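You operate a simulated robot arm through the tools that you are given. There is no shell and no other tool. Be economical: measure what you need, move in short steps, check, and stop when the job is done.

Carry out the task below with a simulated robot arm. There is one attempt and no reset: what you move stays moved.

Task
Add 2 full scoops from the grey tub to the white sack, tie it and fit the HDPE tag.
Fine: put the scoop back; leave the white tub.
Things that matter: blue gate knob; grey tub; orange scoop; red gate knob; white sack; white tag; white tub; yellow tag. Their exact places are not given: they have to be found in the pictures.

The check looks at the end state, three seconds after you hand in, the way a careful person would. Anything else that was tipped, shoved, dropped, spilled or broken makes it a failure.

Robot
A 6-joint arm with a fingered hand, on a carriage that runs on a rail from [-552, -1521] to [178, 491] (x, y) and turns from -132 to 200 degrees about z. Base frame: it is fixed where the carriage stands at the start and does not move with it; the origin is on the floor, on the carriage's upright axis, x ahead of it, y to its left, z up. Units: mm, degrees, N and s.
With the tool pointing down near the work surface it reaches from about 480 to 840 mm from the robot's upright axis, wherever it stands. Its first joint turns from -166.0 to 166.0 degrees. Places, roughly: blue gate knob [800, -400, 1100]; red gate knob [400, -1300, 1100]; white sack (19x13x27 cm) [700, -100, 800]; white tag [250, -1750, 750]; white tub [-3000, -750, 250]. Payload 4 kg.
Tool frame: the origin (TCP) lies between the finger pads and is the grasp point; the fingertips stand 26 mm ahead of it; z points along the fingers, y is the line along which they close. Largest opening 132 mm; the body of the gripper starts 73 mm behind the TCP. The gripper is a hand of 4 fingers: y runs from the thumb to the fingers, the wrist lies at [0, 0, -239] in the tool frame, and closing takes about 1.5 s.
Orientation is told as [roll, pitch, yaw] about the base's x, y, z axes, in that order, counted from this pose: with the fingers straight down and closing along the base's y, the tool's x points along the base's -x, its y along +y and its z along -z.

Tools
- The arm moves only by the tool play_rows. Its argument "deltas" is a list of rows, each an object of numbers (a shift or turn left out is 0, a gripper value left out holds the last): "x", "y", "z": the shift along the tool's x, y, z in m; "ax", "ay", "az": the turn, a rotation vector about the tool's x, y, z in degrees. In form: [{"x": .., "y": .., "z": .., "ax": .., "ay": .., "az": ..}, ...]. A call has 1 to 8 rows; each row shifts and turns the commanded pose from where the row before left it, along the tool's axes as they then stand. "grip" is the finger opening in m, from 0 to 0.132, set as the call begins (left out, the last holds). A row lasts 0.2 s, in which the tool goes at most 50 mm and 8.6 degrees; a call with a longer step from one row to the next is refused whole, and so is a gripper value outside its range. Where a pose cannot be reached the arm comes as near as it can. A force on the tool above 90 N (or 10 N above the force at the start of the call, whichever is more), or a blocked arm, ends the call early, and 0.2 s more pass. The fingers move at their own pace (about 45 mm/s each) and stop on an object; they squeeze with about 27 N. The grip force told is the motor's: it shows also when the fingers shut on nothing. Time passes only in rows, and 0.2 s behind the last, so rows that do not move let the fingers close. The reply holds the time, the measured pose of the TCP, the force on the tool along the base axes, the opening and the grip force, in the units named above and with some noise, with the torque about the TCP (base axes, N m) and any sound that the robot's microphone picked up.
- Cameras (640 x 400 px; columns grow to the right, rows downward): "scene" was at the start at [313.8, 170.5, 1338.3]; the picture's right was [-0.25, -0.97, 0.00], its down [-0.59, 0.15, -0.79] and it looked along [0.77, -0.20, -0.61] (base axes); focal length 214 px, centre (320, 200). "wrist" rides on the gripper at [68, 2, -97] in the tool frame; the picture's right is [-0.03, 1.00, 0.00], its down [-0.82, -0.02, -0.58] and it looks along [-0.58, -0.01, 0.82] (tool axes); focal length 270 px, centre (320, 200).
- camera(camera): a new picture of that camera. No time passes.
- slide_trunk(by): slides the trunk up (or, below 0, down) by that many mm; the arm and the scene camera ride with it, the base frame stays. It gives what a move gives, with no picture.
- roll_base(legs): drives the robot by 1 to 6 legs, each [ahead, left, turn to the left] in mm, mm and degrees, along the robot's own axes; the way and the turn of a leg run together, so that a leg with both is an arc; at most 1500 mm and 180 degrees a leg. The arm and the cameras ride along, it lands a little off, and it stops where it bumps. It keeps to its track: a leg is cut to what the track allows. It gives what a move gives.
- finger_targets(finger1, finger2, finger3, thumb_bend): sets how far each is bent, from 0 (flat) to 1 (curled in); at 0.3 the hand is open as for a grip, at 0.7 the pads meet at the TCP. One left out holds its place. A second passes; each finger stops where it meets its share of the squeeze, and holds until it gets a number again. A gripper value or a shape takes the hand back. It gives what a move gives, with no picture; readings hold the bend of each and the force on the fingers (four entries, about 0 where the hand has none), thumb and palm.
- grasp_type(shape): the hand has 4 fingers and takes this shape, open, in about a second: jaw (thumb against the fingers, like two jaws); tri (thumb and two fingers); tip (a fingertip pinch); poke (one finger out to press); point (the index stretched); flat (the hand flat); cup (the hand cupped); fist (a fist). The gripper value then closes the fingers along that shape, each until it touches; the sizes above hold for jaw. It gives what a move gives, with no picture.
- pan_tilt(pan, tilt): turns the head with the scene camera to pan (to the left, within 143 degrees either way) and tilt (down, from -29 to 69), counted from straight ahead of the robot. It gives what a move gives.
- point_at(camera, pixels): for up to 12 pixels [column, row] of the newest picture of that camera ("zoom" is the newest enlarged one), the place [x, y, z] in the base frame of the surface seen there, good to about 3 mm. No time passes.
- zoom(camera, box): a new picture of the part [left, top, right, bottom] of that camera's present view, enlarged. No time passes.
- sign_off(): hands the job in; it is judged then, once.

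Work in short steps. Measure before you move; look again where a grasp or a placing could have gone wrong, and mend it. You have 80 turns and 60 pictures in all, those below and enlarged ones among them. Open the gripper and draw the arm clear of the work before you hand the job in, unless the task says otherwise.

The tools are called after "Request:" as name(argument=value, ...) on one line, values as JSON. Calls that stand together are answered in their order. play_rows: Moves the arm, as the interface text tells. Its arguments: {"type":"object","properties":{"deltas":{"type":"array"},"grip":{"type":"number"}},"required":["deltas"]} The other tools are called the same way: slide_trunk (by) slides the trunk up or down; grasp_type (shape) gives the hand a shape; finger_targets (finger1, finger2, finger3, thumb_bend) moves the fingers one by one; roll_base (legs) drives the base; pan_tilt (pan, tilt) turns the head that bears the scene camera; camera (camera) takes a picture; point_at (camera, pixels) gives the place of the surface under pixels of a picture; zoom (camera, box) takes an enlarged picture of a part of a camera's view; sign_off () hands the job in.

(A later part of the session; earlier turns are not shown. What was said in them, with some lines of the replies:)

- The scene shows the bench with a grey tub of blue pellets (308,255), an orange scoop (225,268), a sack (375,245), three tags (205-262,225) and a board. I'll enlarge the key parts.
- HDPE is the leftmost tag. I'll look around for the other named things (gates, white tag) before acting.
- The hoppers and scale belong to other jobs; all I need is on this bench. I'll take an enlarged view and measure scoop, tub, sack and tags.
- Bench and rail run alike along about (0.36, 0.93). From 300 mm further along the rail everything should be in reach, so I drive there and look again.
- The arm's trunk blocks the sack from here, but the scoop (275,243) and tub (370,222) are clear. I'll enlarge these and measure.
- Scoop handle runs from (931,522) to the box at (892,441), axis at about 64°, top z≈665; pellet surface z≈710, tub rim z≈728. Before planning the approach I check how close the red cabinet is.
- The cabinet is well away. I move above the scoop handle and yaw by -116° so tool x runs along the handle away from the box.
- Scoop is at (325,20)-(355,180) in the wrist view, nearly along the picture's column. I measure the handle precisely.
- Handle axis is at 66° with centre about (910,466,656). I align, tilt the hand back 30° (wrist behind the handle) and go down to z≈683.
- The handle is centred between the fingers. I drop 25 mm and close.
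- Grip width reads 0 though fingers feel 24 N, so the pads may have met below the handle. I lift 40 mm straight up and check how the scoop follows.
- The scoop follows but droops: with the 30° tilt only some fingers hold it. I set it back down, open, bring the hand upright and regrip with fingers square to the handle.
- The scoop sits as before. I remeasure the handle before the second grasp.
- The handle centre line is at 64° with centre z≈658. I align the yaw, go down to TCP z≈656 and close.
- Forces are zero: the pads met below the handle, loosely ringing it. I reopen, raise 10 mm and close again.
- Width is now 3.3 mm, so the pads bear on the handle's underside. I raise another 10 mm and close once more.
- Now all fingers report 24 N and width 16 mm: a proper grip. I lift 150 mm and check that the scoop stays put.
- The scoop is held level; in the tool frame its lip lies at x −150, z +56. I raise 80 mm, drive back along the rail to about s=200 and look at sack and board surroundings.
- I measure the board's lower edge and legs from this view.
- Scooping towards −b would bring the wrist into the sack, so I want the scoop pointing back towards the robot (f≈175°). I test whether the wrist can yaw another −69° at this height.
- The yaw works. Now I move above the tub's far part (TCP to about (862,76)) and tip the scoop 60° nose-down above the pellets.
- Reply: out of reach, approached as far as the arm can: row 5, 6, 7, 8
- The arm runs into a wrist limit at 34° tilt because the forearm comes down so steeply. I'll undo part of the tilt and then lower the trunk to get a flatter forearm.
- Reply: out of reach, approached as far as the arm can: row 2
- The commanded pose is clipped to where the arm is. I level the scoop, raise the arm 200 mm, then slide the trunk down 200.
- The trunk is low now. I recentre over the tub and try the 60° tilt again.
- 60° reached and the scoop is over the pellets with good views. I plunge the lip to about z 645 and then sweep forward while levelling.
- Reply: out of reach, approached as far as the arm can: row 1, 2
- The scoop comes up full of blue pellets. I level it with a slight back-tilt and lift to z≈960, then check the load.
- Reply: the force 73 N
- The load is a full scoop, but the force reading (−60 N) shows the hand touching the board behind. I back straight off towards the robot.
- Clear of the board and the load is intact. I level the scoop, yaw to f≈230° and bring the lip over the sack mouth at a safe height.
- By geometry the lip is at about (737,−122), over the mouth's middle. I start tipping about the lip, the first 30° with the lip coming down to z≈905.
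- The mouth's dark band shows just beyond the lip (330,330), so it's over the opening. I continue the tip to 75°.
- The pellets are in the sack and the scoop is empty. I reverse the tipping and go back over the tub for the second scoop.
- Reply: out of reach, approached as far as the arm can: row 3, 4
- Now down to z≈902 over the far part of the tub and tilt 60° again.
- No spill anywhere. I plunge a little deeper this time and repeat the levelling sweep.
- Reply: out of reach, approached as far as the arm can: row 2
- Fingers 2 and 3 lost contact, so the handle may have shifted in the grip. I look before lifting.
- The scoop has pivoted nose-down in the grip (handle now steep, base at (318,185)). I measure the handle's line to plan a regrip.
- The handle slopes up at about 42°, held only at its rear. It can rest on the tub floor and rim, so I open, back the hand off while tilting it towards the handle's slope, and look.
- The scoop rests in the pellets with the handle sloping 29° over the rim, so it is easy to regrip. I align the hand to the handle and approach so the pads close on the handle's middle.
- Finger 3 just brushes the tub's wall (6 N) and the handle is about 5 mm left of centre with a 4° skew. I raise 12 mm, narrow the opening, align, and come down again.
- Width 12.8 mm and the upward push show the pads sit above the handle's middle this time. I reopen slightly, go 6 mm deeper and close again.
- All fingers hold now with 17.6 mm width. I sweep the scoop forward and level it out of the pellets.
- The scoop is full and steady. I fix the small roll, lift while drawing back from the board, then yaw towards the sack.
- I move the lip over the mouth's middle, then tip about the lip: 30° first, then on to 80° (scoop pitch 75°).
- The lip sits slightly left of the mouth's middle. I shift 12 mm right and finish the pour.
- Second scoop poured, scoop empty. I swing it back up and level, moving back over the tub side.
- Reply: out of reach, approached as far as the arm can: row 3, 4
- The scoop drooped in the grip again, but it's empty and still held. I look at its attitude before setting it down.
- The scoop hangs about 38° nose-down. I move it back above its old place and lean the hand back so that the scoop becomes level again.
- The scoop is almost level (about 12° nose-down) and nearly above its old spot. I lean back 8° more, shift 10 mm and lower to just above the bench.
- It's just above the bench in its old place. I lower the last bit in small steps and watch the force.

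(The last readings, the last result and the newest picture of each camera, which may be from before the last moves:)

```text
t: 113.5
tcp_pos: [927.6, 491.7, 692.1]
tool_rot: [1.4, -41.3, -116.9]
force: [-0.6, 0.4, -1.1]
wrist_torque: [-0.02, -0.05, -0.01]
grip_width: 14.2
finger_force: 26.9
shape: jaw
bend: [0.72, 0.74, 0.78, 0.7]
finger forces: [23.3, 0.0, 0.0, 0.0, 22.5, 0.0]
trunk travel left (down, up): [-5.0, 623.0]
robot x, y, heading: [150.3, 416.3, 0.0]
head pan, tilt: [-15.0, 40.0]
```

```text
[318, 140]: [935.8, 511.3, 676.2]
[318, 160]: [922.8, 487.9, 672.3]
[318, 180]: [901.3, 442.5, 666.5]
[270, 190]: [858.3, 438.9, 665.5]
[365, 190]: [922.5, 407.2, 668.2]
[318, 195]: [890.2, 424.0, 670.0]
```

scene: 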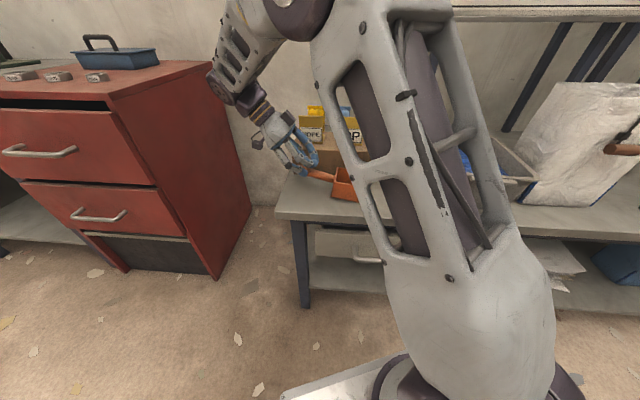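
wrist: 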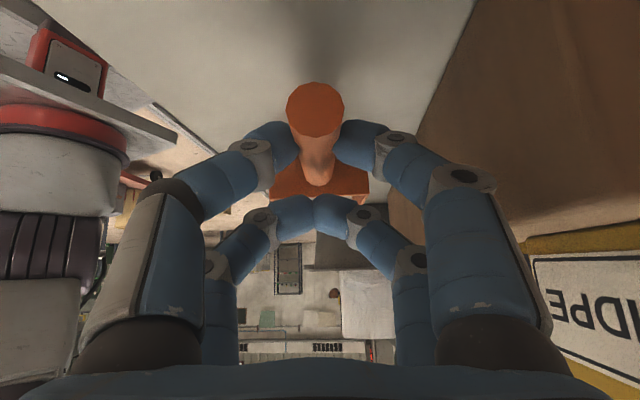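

The box back is at z≈667, as at the start: the scoop rests on the bench. I open and draw back along the fingers.

Request:
play_rows(deltas=[{}, {}, {}, {}, {}], grip=0.06)

Request:
play_rows(deltas=[{"z": -0.02}, {"z": -0.03}, {"z": -0.04}, {"z": -0.04}, {"z": -0.04, "ay": 8}, {"z": -0.03, "ay": 8}, {"z": -0.03, "ay": 8}, {"z": -0.02, "ay": 8}])

Request:
play_rows(deltas=[{"ay": 8, "z": -0.03}, {"az": -8, "z": -0.03}, {"az": -8}, {"az": -8}, {"az": -8}, {"az": -8}, {"az": -8}, {"az": -8}])

Request:
play_rows(deltas=[{"az": -8}, {"az": -8}, {"az": -8}, {"az": -8}, {"az": -8}])

Request:
camera(camera="wrist")

```text
t: 114.7
tcp_pos: [927.4, 492.8, 692.6]
tool_rot: [1.4, -41.1, -117.0]
force: [-3.2, -0.2, -1.0]
wrist_torque: [0.01, 0.0, 0.05]
grip_width: 58.6
finger_force: 0.1
shape: jaw
bend: [0.73, 0.73, 0.73, 0.7]
finger forces: [3.6, 0.0, 0.1, 0.0, 0.0, 0.0]
trunk travel left (down, up): [-5.0, 623.0]
robot x, y, heading: [152.3, 414.9, 0.1]
head pan, tilt: [-15.0, 40.0]
```

```text
t: 116.5
tcp_pos: [986.7, 626.8, 891.8]
tool_rot: [1.1, -9.1, -116.2]
force: [0.5, -0.4, -0.1]
wrist_torque: [-0.02, -0.03, 0.01]
grip_width: 59.7
finger_force: 0.1
shape: jaw
bend: [0.73, 0.73, 0.73, 0.7]
finger forces: [0.0, 0.1, 0.0, 0.1, 0.0, 0.0]
trunk travel left (down, up): [-5.0, 623.0]
robot x, y, heading: [148.1, 420.8, 0.1]
head pan, tilt: [-15.0, 40.0]
```

```text
t: 118.3
tcp_pos: [988.9, 631.8, 952.4]
tool_rot: [-0.3, -1.5, -59.9]
force: [-0.3, 0.5, 0.6]
wrist_torque: [-0.03, 0.01, 0.03]
grip_width: 59.5
finger_force: 0.0
shape: jaw
bend: [0.73, 0.73, 0.73, 0.7]
finger forces: [0.0, 0.1, 0.0, 0.0, 0.0, 0.0]
trunk travel left (down, up): [-5.0, 623.0]
robot x, y, heading: [150.7, 417.6, 0.4]
head pan, tilt: [-15.0, 40.0]
```

```text
t: 119.5
tcp_pos: [988.3, 633.2, 951.5]
tool_rot: [-1.3, -1.0, -19.9]
force: [-0.5, -0.2, -0.2]
wrist_torque: [0.02, 0.0, 0.0]
grip_width: 59.6
finger_force: 0.1
shape: jaw
bend: [0.73, 0.73, 0.73, 0.7]
finger forces: [0.0, 0.0, 0.1, 0.1, 0.0, 0.0]
trunk travel left (down, up): [-5.0, 623.0]
robot x, y, heading: [151.5, 419.4, -0.0]
head pan, tilt: [-15.0, 40.0]
```

```text
12 pictures are left
```

wrist: 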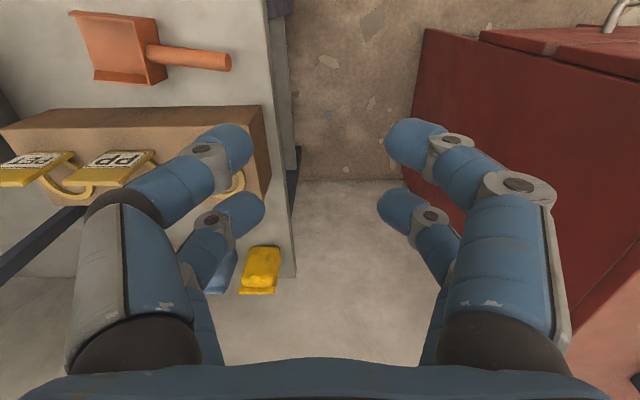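

Scoop is back in its place. Next the tie: I turn the hand so the fingers point level at the sack's front (tool z along n, closing vertically) before approaching the toggle.

Request:
play_rows(deltas=[{"az": 4}, {"ay": -8.5}, {"ay": -8.5}, {"ay": -8.5}, {"ay": -8.5}, {"ay": -8.5}, {"ay": -8.5}, {"ay": -8.5}])

Request:
play_rows(deltas=[{"ay": -7.5}, {"ay": -7.5}, {"ay": -7.5}, {"ay": -8}, {"az": 8.5}, {"az": 8.5}, {"az": 8.5}, {"az": 8.5}])

Request:
play_rows(deltas=[{"az": 8.5}, {"az": 8.5}, {"az": 8.5}, {"az": 8.5}, {"az": 8}, {"az": 8}, {"az": 6}])

```text
t: 121.3
tcp_pos: [988.0, 631.7, 951.3]
tool_rot: [-2.5, -60.6, -21.8]
force: [-0.6, 0.9, -0.6]
wrist_torque: [0.01, 0.02, -0.02]
grip_width: 59.4
finger_force: 0.0
shape: jaw
bend: [0.73, 0.73, 0.73, 0.7]
finger forces: [0.0, 0.1, 0.0, 0.0, 0.1, 0.1]
trunk travel left (down, up): [-5.0, 623.0]
robot x, y, heading: [148.7, 419.8, -0.1]
head pan, tilt: [-15.0, 40.0]
```

```text
t: 123.1
tcp_pos: [988.6, 632.8, 951.6]
tool_rot: [91.9, -57.2, -115.8]
force: [0.9, 0.2, 0.8]
wrist_torque: [-0.01, 0.01, 0.01]
grip_width: 59.9
finger_force: 0.1
shape: jaw
bend: [0.73, 0.73, 0.73, 0.7]
finger forces: [0.1, 0.0, 0.0, 0.1, 0.1, 0.0]
trunk travel left (down, up): [-5.0, 623.0]
robot x, y, heading: [154.6, 418.7, -0.0]
head pan, tilt: [-15.0, 40.0]
```

```text
t: 124.7
tcp_pos: [988.3, 632.5, 951.4]
tool_rot: [91.0, -1.0, -114.2]
force: [0.2, 0.7, -1.0]
wrist_torque: [0.02, 0.04, -0.02]
grip_width: 59.9
finger_force: 0.0
shape: jaw
bend: [0.73, 0.73, 0.73, 0.7]
finger forces: [0.1, 0.0, 0.0, 0.0, 0.1, 0.0]
trunk travel left (down, up): [-5.0, 623.0]
robot x, y, heading: [154.3, 417.7, 0.1]
head pan, tilt: [-15.0, 40.0]
```

Orientation is right (x along b, y up, z along n). I translate along the bench front to in front of the toggle, staying high first.

Request:
play_rows(deltas=[{"x": -0.046, "z": -0.018}, {"x": -0.046, "z": -0.018}, {"x": -0.046, "z": -0.018}, {"x": -0.046, "z": -0.018}, {"x": -0.046, "z": -0.018}, {"x": -0.046, "z": -0.018}, {"x": -0.046, "z": -0.018}, {"x": -0.046, "z": -0.018}])

Request:
play_rows(deltas=[{"x": -0.048}, {"x": -0.048}, {"x": -0.048}, {"x": -0.048}, {"x": -0.048}, {"x": -0.048}, {"x": -0.048}, {"x": -0.048}])

Request:
play_rows(deltas=[{"x": -0.04, "y": -0.025}, {"y": -0.045}, {"y": -0.045}, {"y": -0.036}, {}])

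Request:
camera(camera="wrist")

Request:
pan_tilt(pan=-45, tilt=30)

```text
t: 126.5
tcp_pos: [715.9, 362.4, 992.0]
tool_rot: [90.9, -1.3, -114.1]
force: [0.3, 0.1, 0.5]
wrist_torque: [-0.02, 0.01, 0.01]
grip_width: 59.6
finger_force: 0.1
shape: jaw
bend: [0.73, 0.73, 0.73, 0.7]
finger forces: [0.1, 0.0, 0.0, 0.0, 0.0, 0.0]
out of reach, approached as far as the arm can: row 7, 8
trunk travel left (down, up): [-5.0, 623.0]
robot x, y, heading: [149.6, 417.2, -0.2]
head pan, tilt: [-15.0, 40.0]
```

```text
t: 127.9
tcp_pos: [752.5, 393.9, 1018.8]
tool_rot: [91.8, -4.0, -64.8]
force: [0.5, 0.7, -0.5]
wrist_torque: [0.0, -0.02, 0.07]
grip_width: 59.8
finger_force: 0.1
shape: jaw
bend: [0.73, 0.73, 0.73, 0.7]
finger forces: [0.1, 0.0, 0.1, 0.1, 0.1, 0.1]
out of reach, approached as far as the arm can: row 1, 2
trunk travel left (down, up): [-5.0, 623.0]
robot x, y, heading: [151.0, 419.2, 0.2]
head pan, tilt: [-15.0, 40.0]
stopped in row 7: the arm was blocked; the commanded pose is now the measured one
```

```text
t: 129.1
tcp_pos: [791.8, 328.6, 890.2]
tool_rot: [91.6, -3.7, -65.1]
force: [0.5, 0.4, -0.6]
wrist_torque: [0.0, 0.0, -0.03]
grip_width: 59.7
finger_force: 0.0
shape: jaw
bend: [0.73, 0.73, 0.73, 0.7]
finger forces: [0.0, 0.0, 0.0, 0.0, 0.0, 0.0]
out of reach, approached as far as the arm can: row 3, 4
trunk travel left (down, up): [-5.0, 623.0]
robot x, y, heading: [153.0, 416.7, 0.1]
head pan, tilt: [-15.0, 40.0]
```

```text
11 pictures are left
```

wrist: 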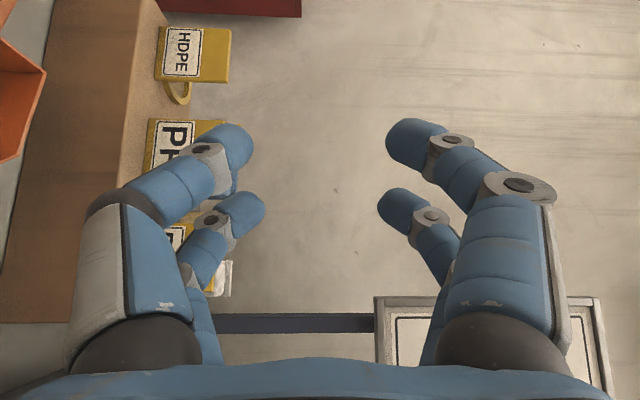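

```text
t: 130.0
tcp_pos: [793.4, 328.0, 890.4]
tool_rot: [91.7, -3.6, -65.1]
force: [0.8, 0.4, -0.4]
wrist_torque: [-0.01, -0.01, 0.02]
grip_width: 59.7
finger_force: 0.0
shape: jaw
bend: [0.73, 0.73, 0.73, 0.7]
finger forces: [0.0, 0.0, 0.0, 0.0, 0.1, 0.1]
trunk travel left (down, up): [-5.0, 623.0]
robot x, y, heading: [151.2, 417.1, 0.2]
head pan, tilt: [-45.0, 30.0]
```

The wrist got too close to the column, so the arm folded up; nothing was touched. I raise the trunk 150 mm and move the base to the far side (s≈−300), from where the toggle is comfortable to reach.

Request:
slide_trunk(by=170)

Request:
roll_base(legs=[[-254, -702, 0]])

Request:
play_rows(deltas=[{"ay": -8.2}, {"ay": -8.2}, {"ay": -8.2}, {"ay": -8.2}, {"ay": -8.2}, {"ay": -8.2}, {}])

```text
t: 132.0
tcp_pos: [833.1, 328.2, 1059.0]
tool_rot: [91.5, -3.5, -65.1]
force: [-0.6, 0.6, -0.4]
wrist_torque: [0.0, 0.03, 0.02]
grip_width: 59.8
finger_force: 0.2
shape: jaw
bend: [0.73, 0.73, 0.73, 0.7]
finger forces: [0.1, 0.0, 0.0, 0.0, 0.0, 0.0]
trunk travel left (down, up): [-175.0, 453.0]
robot x, y, heading: [152.3, 415.8, 0.2]
head pan, tilt: [-45.0, 30.0]
```

```text
t: 136.1
tcp_pos: [574.4, -385.1, 1060.4]
tool_rot: [91.6, -3.7, -64.9]
force: [0.0, 0.3, -0.5]
wrist_torque: [0.0, -0.01, -0.02]
grip_width: 59.9
finger_force: 0.1
shape: jaw
bend: [0.73, 0.73, 0.73, 0.7]
finger forces: [0.1, 0.0, 0.0, 0.0, 0.0, 0.0]
trunk travel left (down, up): [-175.0, 453.0]
robot x, y, heading: [-107.6, -299.5, 0.2]
head pan, tilt: [-45.0, 30.0]
```

```text
t: 137.7
tcp_pos: [616.7, -422.1, 1121.8]
tool_rot: [93.8, -1.1, -114.2]
force: [0.1, 0.5, 0.6]
wrist_torque: [-0.04, 0.04, 0.01]
grip_width: 59.9
finger_force: 0.1
shape: jaw
bend: [0.73, 0.73, 0.73, 0.7]
finger forces: [0.0, 0.0, 0.0, 0.0, 0.0, 0.1]
out of reach, approached as far as the arm can: row 1, 2, 3, 4, 5
trunk travel left (down, up): [-175.0, 453.0]
robot x, y, heading: [-108.6, -296.7, 0.0]
head pan, tilt: [-45.0, 30.0]
```

Orientation is back; now I move across at this height to a point in front of the toggle, then lower.

Request:
play_rows(deltas=[{"x": 0.04, "z": -0.02, "ax": 3.8}, {"x": 0.04, "z": -0.02}, {"x": 0.04, "z": -0.02}, {"x": 0.04, "z": -0.025}, {"x": 0.04, "z": -0.025}, {"x": 0.04, "z": -0.025}, {"x": 0.04, "z": -0.025}, {"x": 0.038, "z": -0.025}])

Request:
play_rows(deltas=[{"y": -0.045}, {"y": -0.045}, {"y": -0.045}, {"y": -0.045}, {"y": -0.045}, {"y": -0.045}, {"z": -0.02}, {}])

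Request:
camera(camera="wrist")

```text
t: 139.5
tcp_pos: [576.5, -56.6, 1114.9]
tool_rot: [90.0, -1.2, -114.2]
force: [-0.2, -0.4, 1.1]
wrist_torque: [-0.02, 0.03, 0.02]
grip_width: 59.9
finger_force: 0.1
shape: jaw
bend: [0.73, 0.73, 0.73, 0.7]
finger forces: [0.0, 0.1, 0.0, 0.0, 0.0, 0.0]
trunk travel left (down, up): [-175.0, 453.0]
robot x, y, heading: [-105.3, -295.4, 0.1]
head pan, tilt: [-45.0, 30.0]
```

```text
t: 141.3
tcp_pos: [560.6, -60.8, 842.7]
tool_rot: [90.1, -1.6, -115.4]
force: [-0.5, 0.0, -0.3]
wrist_torque: [0.0, -0.02, 0.05]
grip_width: 60.3
finger_force: 0.0
shape: jaw
bend: [0.73, 0.73, 0.73, 0.7]
finger forces: [0.1, 0.0, 0.0, 0.1, 0.0, 0.1]
trunk travel left (down, up): [-175.0, 453.0]
robot x, y, heading: [-107.7, -297.1, 0.1]
head pan, tilt: [-45.0, 30.0]
```

```text
10 pictures are left
```

wrist: 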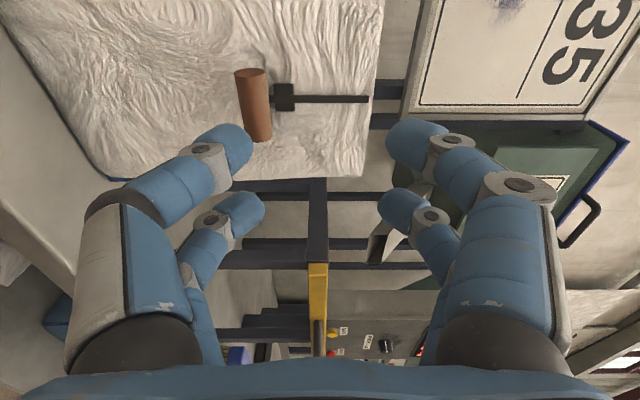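

The toggle is at (253,105) in this view (picture right is up), its cord running up the sack's face to the rim. I measure it.

Request:
point_at(camera="wrist", pixels=[[252, 78], [255, 105], [258, 132], [242, 105], [267, 103], [283, 97], [320, 99], [365, 99], [372, 60], [360, 150], [215, 90]])

```text
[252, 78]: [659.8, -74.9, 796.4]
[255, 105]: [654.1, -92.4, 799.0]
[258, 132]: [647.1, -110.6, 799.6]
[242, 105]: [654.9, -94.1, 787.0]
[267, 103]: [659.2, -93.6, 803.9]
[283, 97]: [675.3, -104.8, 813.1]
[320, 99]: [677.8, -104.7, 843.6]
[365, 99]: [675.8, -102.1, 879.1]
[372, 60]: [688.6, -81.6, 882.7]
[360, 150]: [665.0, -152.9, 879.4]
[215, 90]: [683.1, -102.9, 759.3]
```

The toggle's axis is at z≈796, n≈645, about 20 mm thick. I line up and move in, then close above and below it.

Request:
play_rows(deltas=[{"x": 0.008, "y": -0.0235, "ay": 4}, {"y": -0.023}, {"z": 0.03}, {"z": 0.03}, {"z": 0.014}, {}])

Request:
play_rows(deltas=[{"z": 0.01}, {"z": 0.006}, {}])

Request:
play_rows(deltas=[{}, {}, {}, {}, {}, {}], grip=0.0)

Request:
camera(camera="wrist")

```text
t: 142.7
tcp_pos: [629.1, -73.1, 798.1]
tool_rot: [90.1, -1.3, -110.1]
force: [-0.5, -1.1, -0.4]
wrist_torque: [0.01, 0.0, 0.01]
grip_width: 60.1
finger_force: 0.0
shape: jaw
bend: [0.73, 0.73, 0.73, 0.7]
finger forces: [0.0, 0.0, 0.1, 0.0, 0.0, 0.0]
trunk travel left (down, up): [-175.0, 453.0]
robot x, y, heading: [-110.7, -296.9, 0.2]
head pan, tilt: [-45.0, 30.0]
```

```text
t: 143.5
tcp_pos: [644.5, -77.8, 797.7]
tool_rot: [90.0, -1.2, -110.1]
force: [-0.2, -0.1, 0.1]
wrist_torque: [0.02, 0.04, 0.0]
grip_width: 60.0
finger_force: 0.1
shape: jaw
bend: [0.73, 0.73, 0.73, 0.7]
finger forces: [0.0, 0.0, 0.0, 0.1, 0.0, 0.0]
trunk travel left (down, up): [-175.0, 453.0]
robot x, y, heading: [-108.9, -299.4, 0.0]
head pan, tilt: [-45.0, 30.0]
```

```text
t: 144.9
tcp_pos: [643.0, -78.2, 798.9]
tool_rot: [90.0, -1.1, -110.1]
force: [-1.8, 2.8, 0.1]
wrist_torque: [-0.02, 0.04, 0.0]
grip_width: 12.3
finger_force: 26.9
shape: jaw
bend: [0.71, 0.71, 0.73, 0.7]
finger forces: [20.3, 21.8, 21.4, 0.0, 19.0, 0.0]
trunk travel left (down, up): [-175.0, 453.0]
robot x, y, heading: [-107.4, -295.7, -0.1]
head pan, tilt: [-45.0, 30.0]
```

```text
9 pictures are left
```

wrist: 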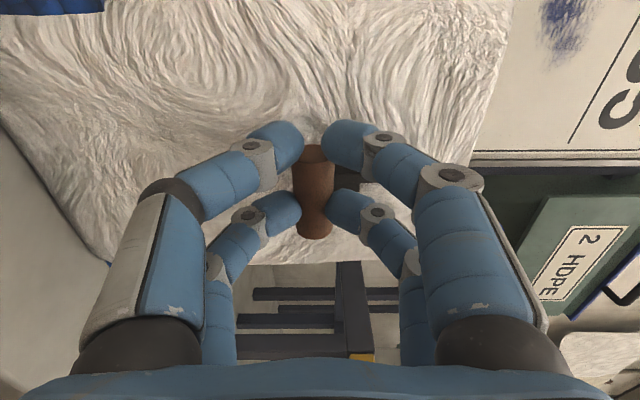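

Held on all fingers. I pull the toggle away from the sack in small steps and watch the force.

Request:
play_rows(deltas=[{"z": -0.01}, {"z": -0.01}, {"z": -0.01}, {}])

Request:
play_rows(deltas=[{"z": -0.015}, {"z": -0.015}, {}])

Request:
camera(camera="wrist")

```text
t: 145.9
tcp_pos: [616.3, -68.8, 798.5]
tool_rot: [89.9, -1.2, -110.2]
force: [1.3, 0.0, 0.6]
wrist_torque: [-0.01, 0.07, 0.05]
grip_width: 12.2
finger_force: 26.7
shape: jaw
bend: [0.7, 0.71, 0.73, 0.7]
finger forces: [19.9, 19.0, 20.3, 0.0, 19.9, 0.0]
trunk travel left (down, up): [-175.0, 453.0]
robot x, y, heading: [-105.8, -295.6, 0.0]
head pan, tilt: [-45.0, 30.0]
```

```text
t: 146.7
tcp_pos: [588.4, -58.1, 797.7]
tool_rot: [90.1, -1.1, -110.1]
force: [-0.7, 0.5, -0.2]
wrist_torque: [-0.02, 0.01, 0.06]
grip_width: 11.8
finger_force: 26.4
shape: jaw
bend: [0.7, 0.71, 0.73, 0.7]
finger forces: [20.7, 19.7, 19.8, 0.0, 20.2, 0.0]
trunk travel left (down, up): [-175.0, 453.0]
robot x, y, heading: [-108.0, -298.4, -0.0]
head pan, tilt: [-45.0, 30.0]
```

```text
8 pictures are left
```

wrist: 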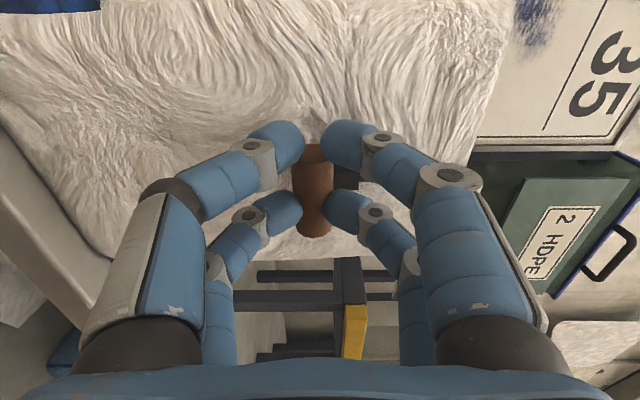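

It follows freely so far. I pull another 60 mm and look from the head camera.

Request:
play_rows(deltas=[{"z": -0.015}, {"z": -0.015}, {"z": -0.015}, {"z": -0.015}, {}])

Request:
pan_tilt(pan=15, tilt=30)

Request:
camera(camera="scene")

```text
t: 147.9
tcp_pos: [532.2, -36.5, 797.9]
tool_rot: [90.0, -1.1, -110.2]
force: [0.9, 0.4, -0.1]
wrist_torque: [-0.04, -0.06, 0.07]
grip_width: 11.5
finger_force: 26.8
shape: jaw
bend: [0.7, 0.71, 0.73, 0.7]
finger forces: [20.6, 19.9, 18.6, 0.0, 19.1, 0.0]
trunk travel left (down, up): [-175.0, 453.0]
robot x, y, heading: [-103.9, -298.3, 0.1]
head pan, tilt: [-45.0, 30.0]
```

```text
t: 149.2
tcp_pos: [531.3, -36.6, 798.9]
tool_rot: [90.1, -1.1, -110.1]
force: [-2.7, 1.1, -0.1]
wrist_torque: [-0.04, -0.06, 0.01]
grip_width: 11.7
finger_force: 26.9
shape: jaw
bend: [0.7, 0.71, 0.73, 0.7]
finger forces: [21.3, 21.2, 19.3, 0.0, 19.1, 0.0]
trunk travel left (down, up): [-175.0, 453.0]
robot x, y, heading: [-107.3, -295.9, 0.4]
head pan, tilt: [15.0, 30.0]
```

```text
7 pictures are left
```

scene: 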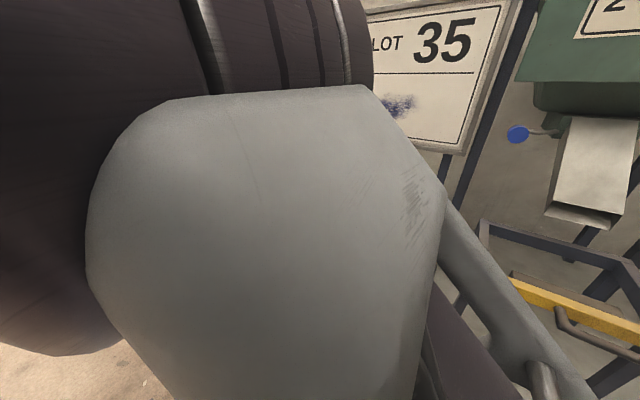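

The arm blocks the head's view, so I use the wrist camera.

Request:
camera(camera="wrist")

Request:
point_at(camera="wrist", pixels=[[345, 180], [355, 165], [400, 60], [440, 60], [460, 100], [430, 20], [300, 60], [200, 60]])

```text
6 pictures are left
```

wrist: 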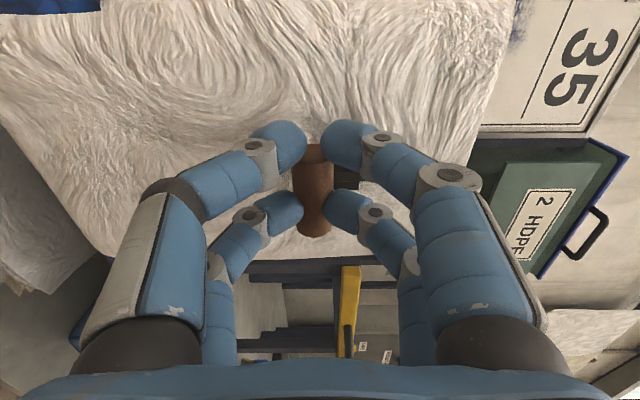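

```text
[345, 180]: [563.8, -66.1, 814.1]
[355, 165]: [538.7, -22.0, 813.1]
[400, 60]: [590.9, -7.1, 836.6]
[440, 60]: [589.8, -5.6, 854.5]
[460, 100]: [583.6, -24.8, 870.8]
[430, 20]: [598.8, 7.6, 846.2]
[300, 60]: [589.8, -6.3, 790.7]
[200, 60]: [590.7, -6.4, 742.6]
```

The sack itself has slid with the toggle (its face is now at n≈542 instead of 666). I push it straight back by the same path to where it stood.

Request:
play_rows(deltas=[{"z": 0.015}, {"z": 0.015}, {"z": 0.015}, {"z": 0.015}, {"z": 0.015}, {"z": 0.015}, {"z": 0.015}, {"z": 0.012}])

Request:
point_at(camera="wrist", pixels=[[400, 60], [440, 60], [300, 60], [200, 60]])

```text
t: 151.0
tcp_pos: [641.5, -76.9, 797.3]
tool_rot: [89.9, -1.1, -110.3]
force: [-2.7, -0.1, 0.5]
wrist_torque: [-0.03, -0.03, -0.09]
grip_width: 11.5
finger_force: 26.7
shape: jaw
bend: [0.7, 0.71, 0.73, 0.7]
finger forces: [21.1, 21.6, 20.1, 0.1, 19.2, 0.1]
trunk travel left (down, up): [-175.0, 453.0]
robot x, y, heading: [-109.4, -295.2, 0.1]
head pan, tilt: [15.0, 30.0]
```

```text
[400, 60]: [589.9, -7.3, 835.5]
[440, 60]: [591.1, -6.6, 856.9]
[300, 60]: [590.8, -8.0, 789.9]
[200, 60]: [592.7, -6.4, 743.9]
```

Back at the grip position. Now I try the other way the cord can run: straight down, in small steps with an eye on the force.

Request:
play_rows(deltas=[{"y": -0.01}, {"y": -0.01}, {"y": -0.01}, {"y": -0.01}, {}])

Request:
camera(camera="wrist")

Request:
point_at(camera="wrist", pixels=[[400, 60], [440, 60], [300, 60], [200, 60], [480, 60], [345, 180]])

```text
t: 152.2
tcp_pos: [641.9, -77.1, 757.0]
tool_rot: [90.1, -1.3, -110.1]
force: [-1.7, 1.7, -0.1]
wrist_torque: [0.03, -0.05, 0.09]
grip_width: 11.5
finger_force: 26.9
shape: jaw
bend: [0.7, 0.71, 0.73, 0.7]
finger forces: [21.2, 20.9, 19.7, 0.0, 20.3, 0.0]
trunk travel left (down, up): [-175.0, 453.0]
robot x, y, heading: [-101.9, -293.5, -0.1]
head pan, tilt: [15.0, 30.0]
```

```text
5 pictures are left
```

wrist: 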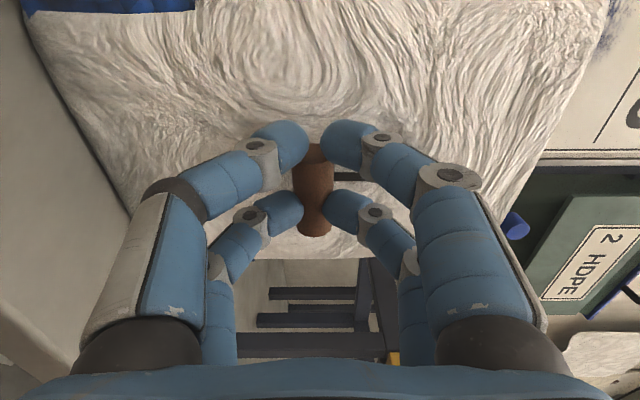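

```text
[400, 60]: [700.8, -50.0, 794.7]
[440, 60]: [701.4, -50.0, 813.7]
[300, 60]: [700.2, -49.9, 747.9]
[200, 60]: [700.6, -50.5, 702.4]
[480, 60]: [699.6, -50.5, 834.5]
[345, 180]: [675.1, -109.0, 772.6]
```

The sack stands at its old place (face n≈661) and the toggle ran 40 mm down freely. I keep pulling down.

Request:
play_rows(deltas=[{"y": -0.01}, {"y": -0.01}, {"y": -0.01}, {"y": -0.01}, {}])

Request:
play_rows(deltas=[{"y": -0.008}, {"y": -0.008}, {}])

```text
t: 153.4
tcp_pos: [641.3, -78.4, 719.2]
tool_rot: [90.0, -1.0, -110.1]
force: [-5.3, 2.3, 24.8]
wrist_torque: [-0.06, -0.74, -0.04]
grip_width: 9.1
finger_force: 26.8
shape: jaw
bend: [0.68, 0.7, 0.73, 0.7]
finger forces: [26.5, 28.7, 17.3, 0.1, 16.4, 0.0]
trunk travel left (down, up): [-175.0, 453.0]
robot x, y, heading: [-107.2, -295.6, 0.3]
head pan, tilt: [15.0, 30.0]
```

```text
t: 154.2
tcp_pos: [640.0, -77.2, 708.4]
tool_rot: [91.0, -1.0, -110.1]
force: [-15.2, 10.6, 69.0]
wrist_torque: [-0.89, -1.81, 0.08]
grip_width: 4.9
finger_force: 26.9
shape: jaw
bend: [0.65, 0.68, 0.78, 0.78]
finger forces: [35.2, 36.2, 0.0, 0.1, 0.0, 0.0]
trunk travel left (down, up): [-175.0, 453.0]
robot x, y, heading: [-107.7, -298.0, 0.1]
head pan, tilt: [15.0, 30.0]
```

The pull met its end stop after about 75 mm (force rising to 69 N): the cord is tight. I ease off, open, back away and look.

Request:
play_rows(deltas=[{"y": 0.008}, {"y": 0.004}, {}])

Request:
play_rows(deltas=[{}, {}, {}, {}, {}], grip=0.06)

Request:
play_rows(deltas=[{"z": -0.02}, {"z": -0.03}, {"z": -0.03}, {"z": -0.03}, {"y": 0.04}, {"y": 0.04}, {"y": 0.03}, {}])

Request:
camera(camera="wrist")

```text
t: 155.0
tcp_pos: [641.2, -78.9, 714.9]
tool_rot: [90.3, -1.0, -110.1]
force: [-2.2, 13.9, 36.2]
wrist_torque: [-0.43, -0.86, 0.3]
grip_width: 4.6
finger_force: 26.9
shape: jaw
bend: [0.66, 0.69, 0.8, 0.77]
finger forces: [29.9, 30.1, 0.0, 0.0, 0.0, 0.0]
trunk travel left (down, up): [-175.0, 453.0]
robot x, y, heading: [-107.8, -298.4, 0.2]
head pan, tilt: [15.0, 30.0]
```

```text
t: 156.2
tcp_pos: [642.4, -78.6, 712.6]
tool_rot: [90.0, -1.2, -110.2]
force: [0.5, 0.3, -0.9]
wrist_torque: [0.03, -0.01, 0.01]
grip_width: 59.1
finger_force: 0.1
shape: jaw
bend: [0.73, 0.73, 0.73, 0.7]
finger forces: [0.0, 0.1, 0.0, 0.1, 0.0, 0.0]
trunk travel left (down, up): [-175.0, 453.0]
robot x, y, heading: [-108.9, -296.5, 0.2]
head pan, tilt: [15.0, 30.0]
```

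```text
t: 158.0
tcp_pos: [542.9, -47.2, 817.5]
tool_rot: [90.0, -2.5, -111.1]
force: [-0.1, 0.2, 0.0]
wrist_torque: [0.02, 0.02, 0.02]
grip_width: 59.7
finger_force: 0.0
shape: jaw
bend: [0.73, 0.73, 0.73, 0.7]
finger forces: [0.0, 0.1, 0.0, 0.0, 0.1, 0.0]
trunk travel left (down, up): [-175.0, 453.0]
robot x, y, heading: [-109.0, -298.6, -0.2]
head pan, tilt: [15.0, 30.0]
```

```text
4 pictures are left
```

wrist: 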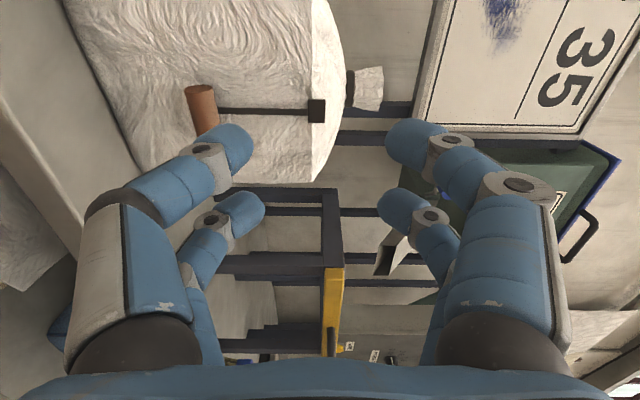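

The neck is drawn shut with a tuft on top at (365,88). The tag's ring must go over that neck; I measure it.

Request:
point_at(camera="wrist", pixels=[[350, 75], [350, 90], [350, 104], [362, 88], [375, 72], [375, 88], [375, 105], [382, 88], [340, 60], [335, 120], [316, 112], [345, 90]])

```text
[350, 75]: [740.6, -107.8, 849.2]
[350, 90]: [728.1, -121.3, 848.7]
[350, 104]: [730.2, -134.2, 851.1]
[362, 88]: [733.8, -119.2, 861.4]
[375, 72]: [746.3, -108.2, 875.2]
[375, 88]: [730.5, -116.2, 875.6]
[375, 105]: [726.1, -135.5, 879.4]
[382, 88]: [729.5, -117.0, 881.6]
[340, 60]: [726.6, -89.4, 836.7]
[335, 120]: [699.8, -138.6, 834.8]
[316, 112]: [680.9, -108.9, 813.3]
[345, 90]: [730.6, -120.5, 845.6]
```

Neck centre is about (741,−124), ~28 mm thick at z 848, tuft top z≈884. I raise the hand, turn it fingers-down (closing along n) and drive to the tags.

Request:
play_rows(deltas=[{"y": 0.045}, {"y": 0.045}, {"y": 0.045}, {"y": 0.045}, {"y": 0.03}, {"ax": 8.5}, {"ax": 8.5}, {"ax": 8.5}])

Request:
play_rows(deltas=[{"ax": 8.3}, {"ax": 8.3}, {"ax": 8.3}, {"ax": 8.3}, {"ax": 8.3}, {"ax": 8.3}, {"ax": 8.3}, {"ax": 6.5}])

Request:
roll_base(legs=[[270, 745, 0]])

```text
t: 158.6
tcp_pos: [547.6, -50.9, 824.3]
tool_rot: [90.6, -13.6, -112.0]
force: [0.2, 0.1, 0.5]
wrist_torque: [-0.03, 0.0, -0.01]
grip_width: 59.6
finger_force: 0.4
shape: jaw
bend: [0.73, 0.73, 0.73, 0.7]
finger forces: [0.0, 0.0, 0.0, 0.1, 0.1, 0.0]
trunk travel left (down, up): [-175.0, 453.0]
robot x, y, heading: [-108.5, -297.9, 0.1]
head pan, tilt: [15.0, 30.0]
stopped in row 2: the arm was blocked; the commanded pose is now the measured one
```

```text
t: 160.3
tcp_pos: [547.0, -48.6, 827.4]
tool_rot: [25.9, -13.1, -111.8]
force: [-0.1, 0.3, -0.6]
wrist_torque: [0.03, 0.02, 0.0]
grip_width: 59.7
finger_force: 0.0
shape: jaw
bend: [0.73, 0.73, 0.73, 0.7]
finger forces: [0.0, 0.0, 0.1, 0.1, 0.0, 0.0]
trunk travel left (down, up): [-175.0, 453.0]
robot x, y, heading: [-109.3, -294.1, 0.1]
head pan, tilt: [15.0, 30.0]
```

```text
t: 164.6
tcp_pos: [817.3, 697.0, 826.4]
tool_rot: [26.1, -13.2, -111.9]
force: [-0.9, 0.4, -0.4]
wrist_torque: [0.01, 0.03, 0.03]
grip_width: 59.6
finger_force: 0.1
shape: jaw
bend: [0.73, 0.73, 0.73, 0.7]
finger forces: [0.0, 0.1, 0.1, 0.0, 0.0, 0.0]
trunk travel left (down, up): [-175.0, 453.0]
robot x, y, heading: [161.6, 448.2, 0.1]
head pan, tilt: [15.0, 30.0]
```

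The hand was blocked while rising but the drive passed clear in front of everything. I straighten the hand, raise it and go over the HDPE tag for a close look.

Request:
play_rows(deltas=[{"ax": 8.5}, {"ax": 8.5}, {"ax": 8.8, "x": 0.0}, {"ay": 6.6}, {"ay": 6.6}, {"z": -0.045}, {"z": -0.045}, {}])

Request:
play_rows(deltas=[{"x": -0.0166, "y": 0.0355}, {"x": -0.0166, "y": 0.0355}, {"x": -0.0166, "y": 0.0355}, {"x": -0.0166, "y": 0.0355}, {"x": -0.0166, "y": 0.0355}, {"x": -0.0166, "y": 0.0355}, {"x": -0.0166, "y": 0.0355}, {}])

Request:
camera(camera="wrist")

```text
refused: row 3 steps farther than a row can; nothing moved
```

```text
t: 166.4
tcp_pos: [992.5, 530.9, 960.0]
tool_rot: [25.9, -13.2, -111.7]
force: [-0.2, 0.1, -0.1]
wrist_torque: [-0.02, -0.02, 0.0]
grip_width: 60.1
finger_force: 0.1
shape: jaw
bend: [0.73, 0.73, 0.73, 0.7]
finger forces: [0.0, 0.0, 0.1, 0.0, 0.0, 0.0]
trunk travel left (down, up): [-175.0, 453.0]
robot x, y, heading: [160.3, 449.0, 0.3]
head pan, tilt: [15.0, 30.0]
```

```text
3 pictures are left
```

wrist: 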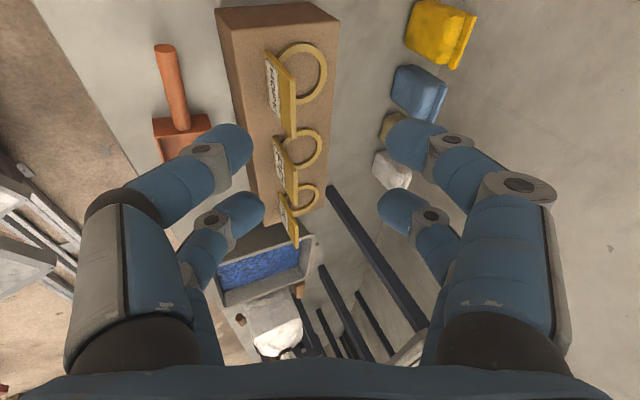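

The view shows the HDPE tag: plate edge-on from (270,55) to (293,135), ring behind it centred near (302,73). I measure plate and ring.

Request:
point_at(camera="wrist", pixels=[[293, 60], [296, 70], [286, 90], [294, 120], [293, 132], [324, 70], [305, 46], [317, 92], [303, 101], [302, 73], [285, 48], [275, 85]])

Request:
zoom(camera="wrist", box=[240, 20, 350, 140])

```text
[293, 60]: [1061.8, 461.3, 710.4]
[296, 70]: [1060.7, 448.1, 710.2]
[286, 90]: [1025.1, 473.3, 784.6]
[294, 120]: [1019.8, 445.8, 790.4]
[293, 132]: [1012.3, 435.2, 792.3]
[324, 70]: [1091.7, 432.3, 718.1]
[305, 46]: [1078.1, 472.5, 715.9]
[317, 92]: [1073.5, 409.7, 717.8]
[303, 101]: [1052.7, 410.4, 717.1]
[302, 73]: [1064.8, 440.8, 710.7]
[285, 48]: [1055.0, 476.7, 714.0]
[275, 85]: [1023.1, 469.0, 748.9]
```

```text
3.33 times, centred on (295, 80) of wrist
```

zoom: 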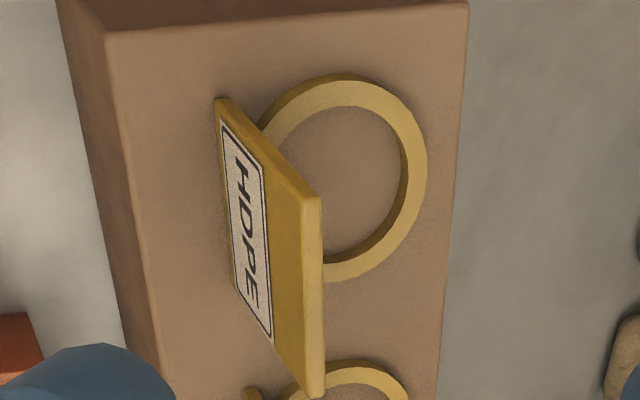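

Ring centre lies 39 mm behind the plate's mid-plane, inner width ~58 mm — roomy for the neck. I straighten the hand and move above the plate's middle (1022,458).

Request:
play_rows(deltas=[{"ax": 8.5}, {"ax": 8.5}, {"ax": 8.5}, {"ax": 0.4, "az": -1.7}, {"ay": 6.6}, {"ay": 6.6}, {"x": -0.029, "y": 0.026}, {"x": -0.0297, "y": 0.0263}])

Request:
play_rows(deltas=[{"z": 0.035}, {"z": 0.035}, {"z": 0.035}, {}, {}])

```text
t: 168.2
tcp_pos: [1020.4, 450.3, 968.7]
tool_rot: [8.0, -13.4, -110.0]
force: [-0.9, -0.4, -0.4]
wrist_torque: [-0.02, -0.02, 0.01]
grip_width: 59.8
finger_force: 0.2
shape: jaw
bend: [0.73, 0.73, 0.73, 0.7]
finger forces: [0.0, 0.1, 0.1, 0.0, 0.0, 0.0]
out of reach, approached as far as the arm can: row 3, 5, 6
trunk travel left (down, up): [-175.0, 453.0]
robot x, y, heading: [164.9, 448.4, 0.2]
head pan, tilt: [15.0, 30.0]
```

```text
t: 169.4
tcp_pos: [1024.0, 422.8, 865.4]
tool_rot: [8.0, -13.3, -109.9]
force: [-0.4, 0.1, 0.4]
wrist_torque: [-0.04, -0.02, 0.04]
grip_width: 60.0
finger_force: 0.1
shape: jaw
bend: [0.73, 0.73, 0.73, 0.7]
finger forces: [0.0, 0.1, 0.0, 0.1, 0.0, 0.1]
trunk travel left (down, up): [-175.0, 453.0]
robot x, y, heading: [163.1, 445.0, 0.1]
head pan, tilt: [15.0, 30.0]
```

Lower down there should be more reach; I finish straightening here and recentre.

Request:
play_rows(deltas=[{"ax": 8}, {"ay": 6.65}, {"ay": 6.65}, {"x": 0.032, "y": -0.0138}, {"z": 0.02}, {}])

```text
t: 170.8
tcp_pos: [1019.7, 445.6, 832.5]
tool_rot: [1.4, -15.6, -110.0]
force: [-0.3, -0.4, 0.4]
wrist_torque: [0.04, 0.0, 0.02]
grip_width: 59.6
finger_force: 0.0
shape: jaw
bend: [0.73, 0.73, 0.73, 0.7]
finger forces: [0.0, 0.0, 0.0, 0.0, 0.0, 0.0]
out of reach, approached as far as the arm can: row 1, 2, 3
trunk travel left (down, up): [-175.0, 453.0]
robot x, y, heading: [165.0, 450.4, 0.2]
head pan, tilt: [15.0, 30.0]
```

The reach limit leaves a harmless 15° lean within the plate's plane. I drive 35 mm further along the rail, then go down to grip the plate near its upper half.

Request:
roll_base(legs=[[12, 33, 0]])

Request:
play_rows(deltas=[{"x": -0.0048, "y": -0.002}, {"z": 0.01}, {}])

```text
t: 171.7
tcp_pos: [1032.5, 478.8, 833.0]
tool_rot: [1.4, -15.6, -110.0]
force: [0.6, -0.4, -0.2]
wrist_torque: [0.02, 0.03, -0.01]
grip_width: 59.7
finger_force: 0.0
shape: jaw
bend: [0.73, 0.73, 0.73, 0.7]
finger forces: [0.1, 0.0, 0.0, 0.0, 0.0, 0.0]
trunk travel left (down, up): [-175.0, 453.0]
robot x, y, heading: [173.8, 482.0, 0.3]
head pan, tilt: [15.0, 30.0]
```

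```text
t: 172.4
tcp_pos: [1027.6, 472.7, 824.3]
tool_rot: [1.4, -15.6, -110.1]
force: [-0.1, -0.6, 0.4]
wrist_torque: [-0.03, 0.01, 0.01]
grip_width: 59.7
finger_force: 0.1
shape: jaw
bend: [0.73, 0.73, 0.73, 0.7]
finger forces: [0.0, 0.1, 0.0, 0.0, 0.0, 0.0]
trunk travel left (down, up): [-175.0, 453.0]
robot x, y, heading: [170.8, 477.3, 0.3]
head pan, tilt: [15.0, 30.0]
```

Aligned (n≈807). I descend 39 mm along the fingers and close on the plate.

Request:
play_rows(deltas=[{"z": 0.02}, {"z": 0.019}, {}])

Request:
play_rows(deltas=[{}, {}, {}, {}, {}, {}, {}], grip=0.0)

```text
t: 173.2
tcp_pos: [1024.9, 464.0, 786.3]
tool_rot: [1.5, -15.6, -110.0]
force: [0.4, 0.2, -0.4]
wrist_torque: [0.02, 0.01, 0.02]
grip_width: 59.7
finger_force: 0.0
shape: jaw
bend: [0.73, 0.73, 0.73, 0.7]
finger forces: [0.0, 0.0, 0.1, 0.0, 0.0, 0.0]
trunk travel left (down, up): [-175.0, 453.0]
robot x, y, heading: [175.6, 475.9, 0.1]
head pan, tilt: [15.0, 30.0]
```

```text
t: 174.8
tcp_pos: [1025.5, 463.8, 785.6]
tool_rot: [1.4, -15.5, -110.0]
force: [-0.6, -1.0, 0.4]
wrist_torque: [0.0, -0.05, 0.02]
grip_width: 1.7
finger_force: 27.0
shape: jaw
bend: [0.7, 0.7, 0.7, 0.7]
finger forces: [24.1, 24.1, 24.0, 0.0, 24.2, 0.0]
trunk travel left (down, up): [-175.0, 453.0]
robot x, y, heading: [174.0, 481.9, 0.2]
head pan, tilt: [15.0, 30.0]
```

The plate is held on all fingers. I lift it with the trunk (pure vertical), draw 105 mm back from the wall, and drive along the rail to the sack.

Request:
slide_trunk(by=205)

Request:
play_rows(deltas=[{"y": -0.035}, {"y": -0.035}, {"y": -0.035}, {}])

Request:
roll_base(legs=[[-219, -604, 0]])

Request:
camera(camera="wrist")

```text
t: 177.1
tcp_pos: [1024.8, 462.1, 991.7]
tool_rot: [1.4, -15.6, -110.0]
force: [-0.2, 0.5, -0.6]
wrist_torque: [0.01, 0.02, 0.03]
grip_width: 1.7
finger_force: 27.2
shape: jaw
bend: [0.7, 0.7, 0.7, 0.7]
finger forces: [24.0, 24.0, 24.0, 0.0, 24.2, 0.0]
trunk travel left (down, up): [-380.0, 248.0]
robot x, y, heading: [174.9, 475.7, 0.3]
head pan, tilt: [15.0, 30.0]
```

```text
t: 178.1
tcp_pos: [925.6, 499.5, 990.7]
tool_rot: [1.4, -15.7, -110.0]
force: [0.5, -0.2, -0.1]
wrist_torque: [0.01, 0.04, 0.01]
grip_width: 1.7
finger_force: 26.8
shape: jaw
bend: [0.7, 0.7, 0.7, 0.7]
finger forces: [24.1, 24.2, 24.0, 0.0, 24.3, 0.0]
trunk travel left (down, up): [-380.0, 248.0]
robot x, y, heading: [175.5, 481.6, 0.2]
head pan, tilt: [15.0, 30.0]
```

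```text
t: 181.7
tcp_pos: [705.6, -109.3, 988.8]
tool_rot: [1.3, -15.7, -110.2]
force: [0.3, -0.7, 0.2]
wrist_torque: [-0.02, 0.02, -0.02]
grip_width: 1.9
finger_force: 27.2
shape: jaw
bend: [0.7, 0.7, 0.7, 0.7]
finger forces: [24.1, 24.2, 24.0, 0.0, 24.3, 0.0]
trunk travel left (down, up): [-380.0, 248.0]
robot x, y, heading: [-45.7, -126.8, 0.2]
head pan, tilt: [15.0, 30.0]
```

```text
1 pictures are left
```

wrist: 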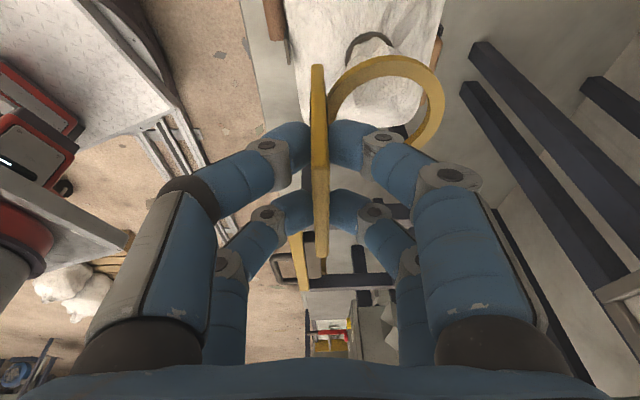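

The tag is held, its ring ahead at (385,95), with the sack's neck showing just behind it. I measure ring and neck in this view.

Request:
point_at(camera="wrist", pixels=[[385, 62], [440, 105], [335, 100], [420, 140], [350, 75], [370, 40], [370, 55], [350, 45], [392, 45], [385, 75], [375, 90], [395, 100]])

```text
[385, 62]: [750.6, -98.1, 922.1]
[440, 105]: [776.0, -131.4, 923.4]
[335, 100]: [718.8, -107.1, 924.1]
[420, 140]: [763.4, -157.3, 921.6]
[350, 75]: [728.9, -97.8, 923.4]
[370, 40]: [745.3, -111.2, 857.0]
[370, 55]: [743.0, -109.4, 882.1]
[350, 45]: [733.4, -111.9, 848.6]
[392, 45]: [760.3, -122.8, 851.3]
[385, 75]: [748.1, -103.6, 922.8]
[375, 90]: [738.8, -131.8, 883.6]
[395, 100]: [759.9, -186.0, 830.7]
```

Ring centre is (739,−130) and the neck centre about (742,−126): I shift 5 mm along b, then lower the ring 62 mm over the neck with the trunk.

Request:
play_rows(deltas=[{"x": 0.0048, "z": -0.0013, "y": 0.001}, {}])

Request:
slide_trunk(by=-62)

Request:
play_rows(deltas=[{"x": 0.001, "z": 0.0038}, {"x": 0.001, "z": 0.0038}, {}])

```text
t: 182.3
tcp_pos: [707.2, -105.0, 989.2]
tool_rot: [1.3, -15.6, -110.1]
force: [0.4, -0.6, -0.7]
wrist_torque: [0.0, 0.01, 0.02]
grip_width: 1.7
finger_force: 27.6
shape: jaw
bend: [0.7, 0.7, 0.7, 0.7]
finger forces: [24.1, 24.3, 23.9, 0.0, 24.3, 0.0]
trunk travel left (down, up): [-380.0, 248.0]
robot x, y, heading: [-44.8, -127.6, 0.3]
head pan, tilt: [15.0, 30.0]
```

```text
t: 183.3
tcp_pos: [707.9, -106.8, 928.1]
tool_rot: [1.5, -15.6, -110.3]
force: [0.3, -0.3, 0.2]
wrist_torque: [0.0, 0.0, 0.01]
grip_width: 1.8
finger_force: 27.0
shape: jaw
bend: [0.7, 0.7, 0.7, 0.7]
finger forces: [24.1, 24.0, 24.0, 0.0, 24.2, 0.0]
trunk travel left (down, up): [-318.0, 310.0]
robot x, y, heading: [-44.2, -126.0, 0.1]
head pan, tilt: [15.0, 30.0]
```

```text
t: 184.1
tcp_pos: [709.5, -106.9, 919.8]
tool_rot: [1.3, -15.7, -110.1]
force: [0.3, -1.0, 0.0]
wrist_torque: [-0.03, -0.01, 0.0]
grip_width: 1.9
finger_force: 27.6
shape: jaw
bend: [0.7, 0.7, 0.7, 0.7]
finger forces: [24.1, 24.2, 24.0, 0.0, 24.2, 0.0]
trunk travel left (down, up): [-318.0, 310.0]
robot x, y, heading: [-44.7, -122.8, -0.1]
head pan, tilt: [15.0, 30.0]
```

No contact force yet, ring about at the neck. I lower 6 mm more and read the force before releasing.

Request:
play_rows(deltas=[{"x": 0.0008, "z": 0.0029}, {"x": 0.0008, "z": 0.0029}, {}])

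```text
t: 184.9
tcp_pos: [708.4, -105.8, 914.8]
tool_rot: [1.5, -15.6, -110.3]
force: [-4.6, 1.3, 11.0]
wrist_torque: [-0.04, 0.06, -0.01]
grip_width: 2.0
finger_force: 26.9
shape: jaw
bend: [0.71, 0.71, 0.7, 0.7]
finger forces: [25.2, 25.2, 26.8, 0.0, 27.2, 0.0]
trunk travel left (down, up): [-318.0, 310.0]
robot x, y, heading: [-47.1, -129.6, 0.1]
head pan, tilt: [15.0, 30.0]
5 turns are left
```

The ring rests on the sack's shoulder (11 N upward). I open, and draw the hand straight up out of the way.

Request:
play_rows(deltas=[{}, {}, {}, {}, {}], grip=0.06)

Request:
play_rows(deltas=[{"z": -0.015}, {"z": -0.02}, {"z": -0.025}, {"z": -0.025}, {"z": -0.025}, {}])

Request:
slide_trunk(by=100)

Request:
camera(camera="wrist")

```text
t: 186.1
tcp_pos: [708.8, -105.6, 914.8]
tool_rot: [1.3, -15.6, -110.3]
force: [-0.1, 0.3, 0.7]
wrist_torque: [0.02, -0.04, 0.01]
grip_width: 59.3
finger_force: 0.0
shape: jaw
bend: [0.73, 0.73, 0.73, 0.7]
finger forces: [0.4, 0.0, 0.0, 0.0, 0.0, 0.0]
trunk travel left (down, up): [-318.0, 310.0]
robot x, y, heading: [-42.9, -128.4, 0.0]
head pan, tilt: [15.0, 30.0]
```

```text
t: 187.5
tcp_pos: [715.9, -80.0, 1018.0]
tool_rot: [2.1, -16.5, -110.3]
force: [0.8, 0.2, 0.8]
wrist_torque: [0.0, -0.01, 0.01]
grip_width: 59.6
finger_force: 0.0
shape: jaw
bend: [0.73, 0.73, 0.73, 0.7]
finger forces: [0.0, 0.0, 0.0, 0.1, 0.0, 0.0]
out of reach, approached as far as the arm can: row 5
trunk travel left (down, up): [-318.0, 310.0]
robot x, y, heading: [-46.0, -129.0, 0.0]
head pan, tilt: [15.0, 30.0]
```

```text
t: 188.8
tcp_pos: [682.0, -82.0, 1117.4]
tool_rot: [2.2, -16.5, -110.2]
force: [-0.1, 0.0, -0.8]
wrist_torque: [-0.03, 0.02, 0.01]
grip_width: 59.6
finger_force: 0.1
shape: jaw
bend: [0.73, 0.73, 0.73, 0.7]
finger forces: [0.0, 0.0, 0.0, 0.1, 0.0, 0.0]
trunk travel left (down, up): [-418.0, 210.0]
robot x, y, heading: [-44.3, -124.4, 0.1]
head pan, tilt: [15.0, 30.0]
```

```text
0 pictures are left
4 turns are left
```

wrist: 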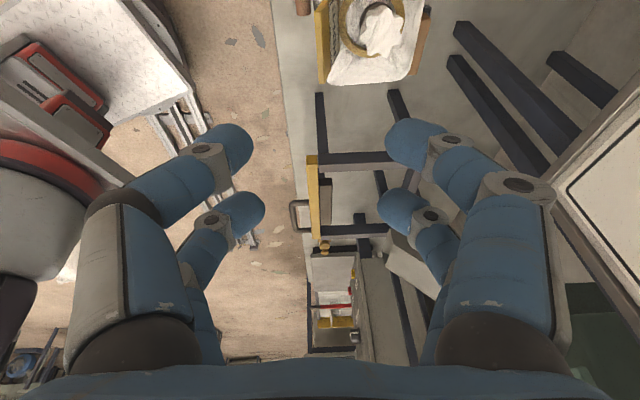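

The tag's ring sits around the tied neck (375,30), its plate is at the sack's front, and the hand is open and clear. I hand in.

Request:
sign_off()

```text
The job is handed in.
```

I put two scoops from the grey tub into the white sack, pulled the cord tight, set the HDPE tag's ring over the tied neck, and put the orange scoop back; the white tub was left alone.

Three things went off plan:
- **Sack:** my first pull on the toggle dragged it about 115 mm towards the bench edge. I pushed it back to within about 5 mm.
- **Board:** the hand pressed against the board behind the bench at about 60 N before I drew back. It looked undisturbed afterwards.
- **Scoop:** it slipped in the grip twice. Once was in the tub before the second lift, so I regripped and refilled it. The other time it was empty. I saw no spilled pellets, and the scoop sits about 6 mm from where it started.
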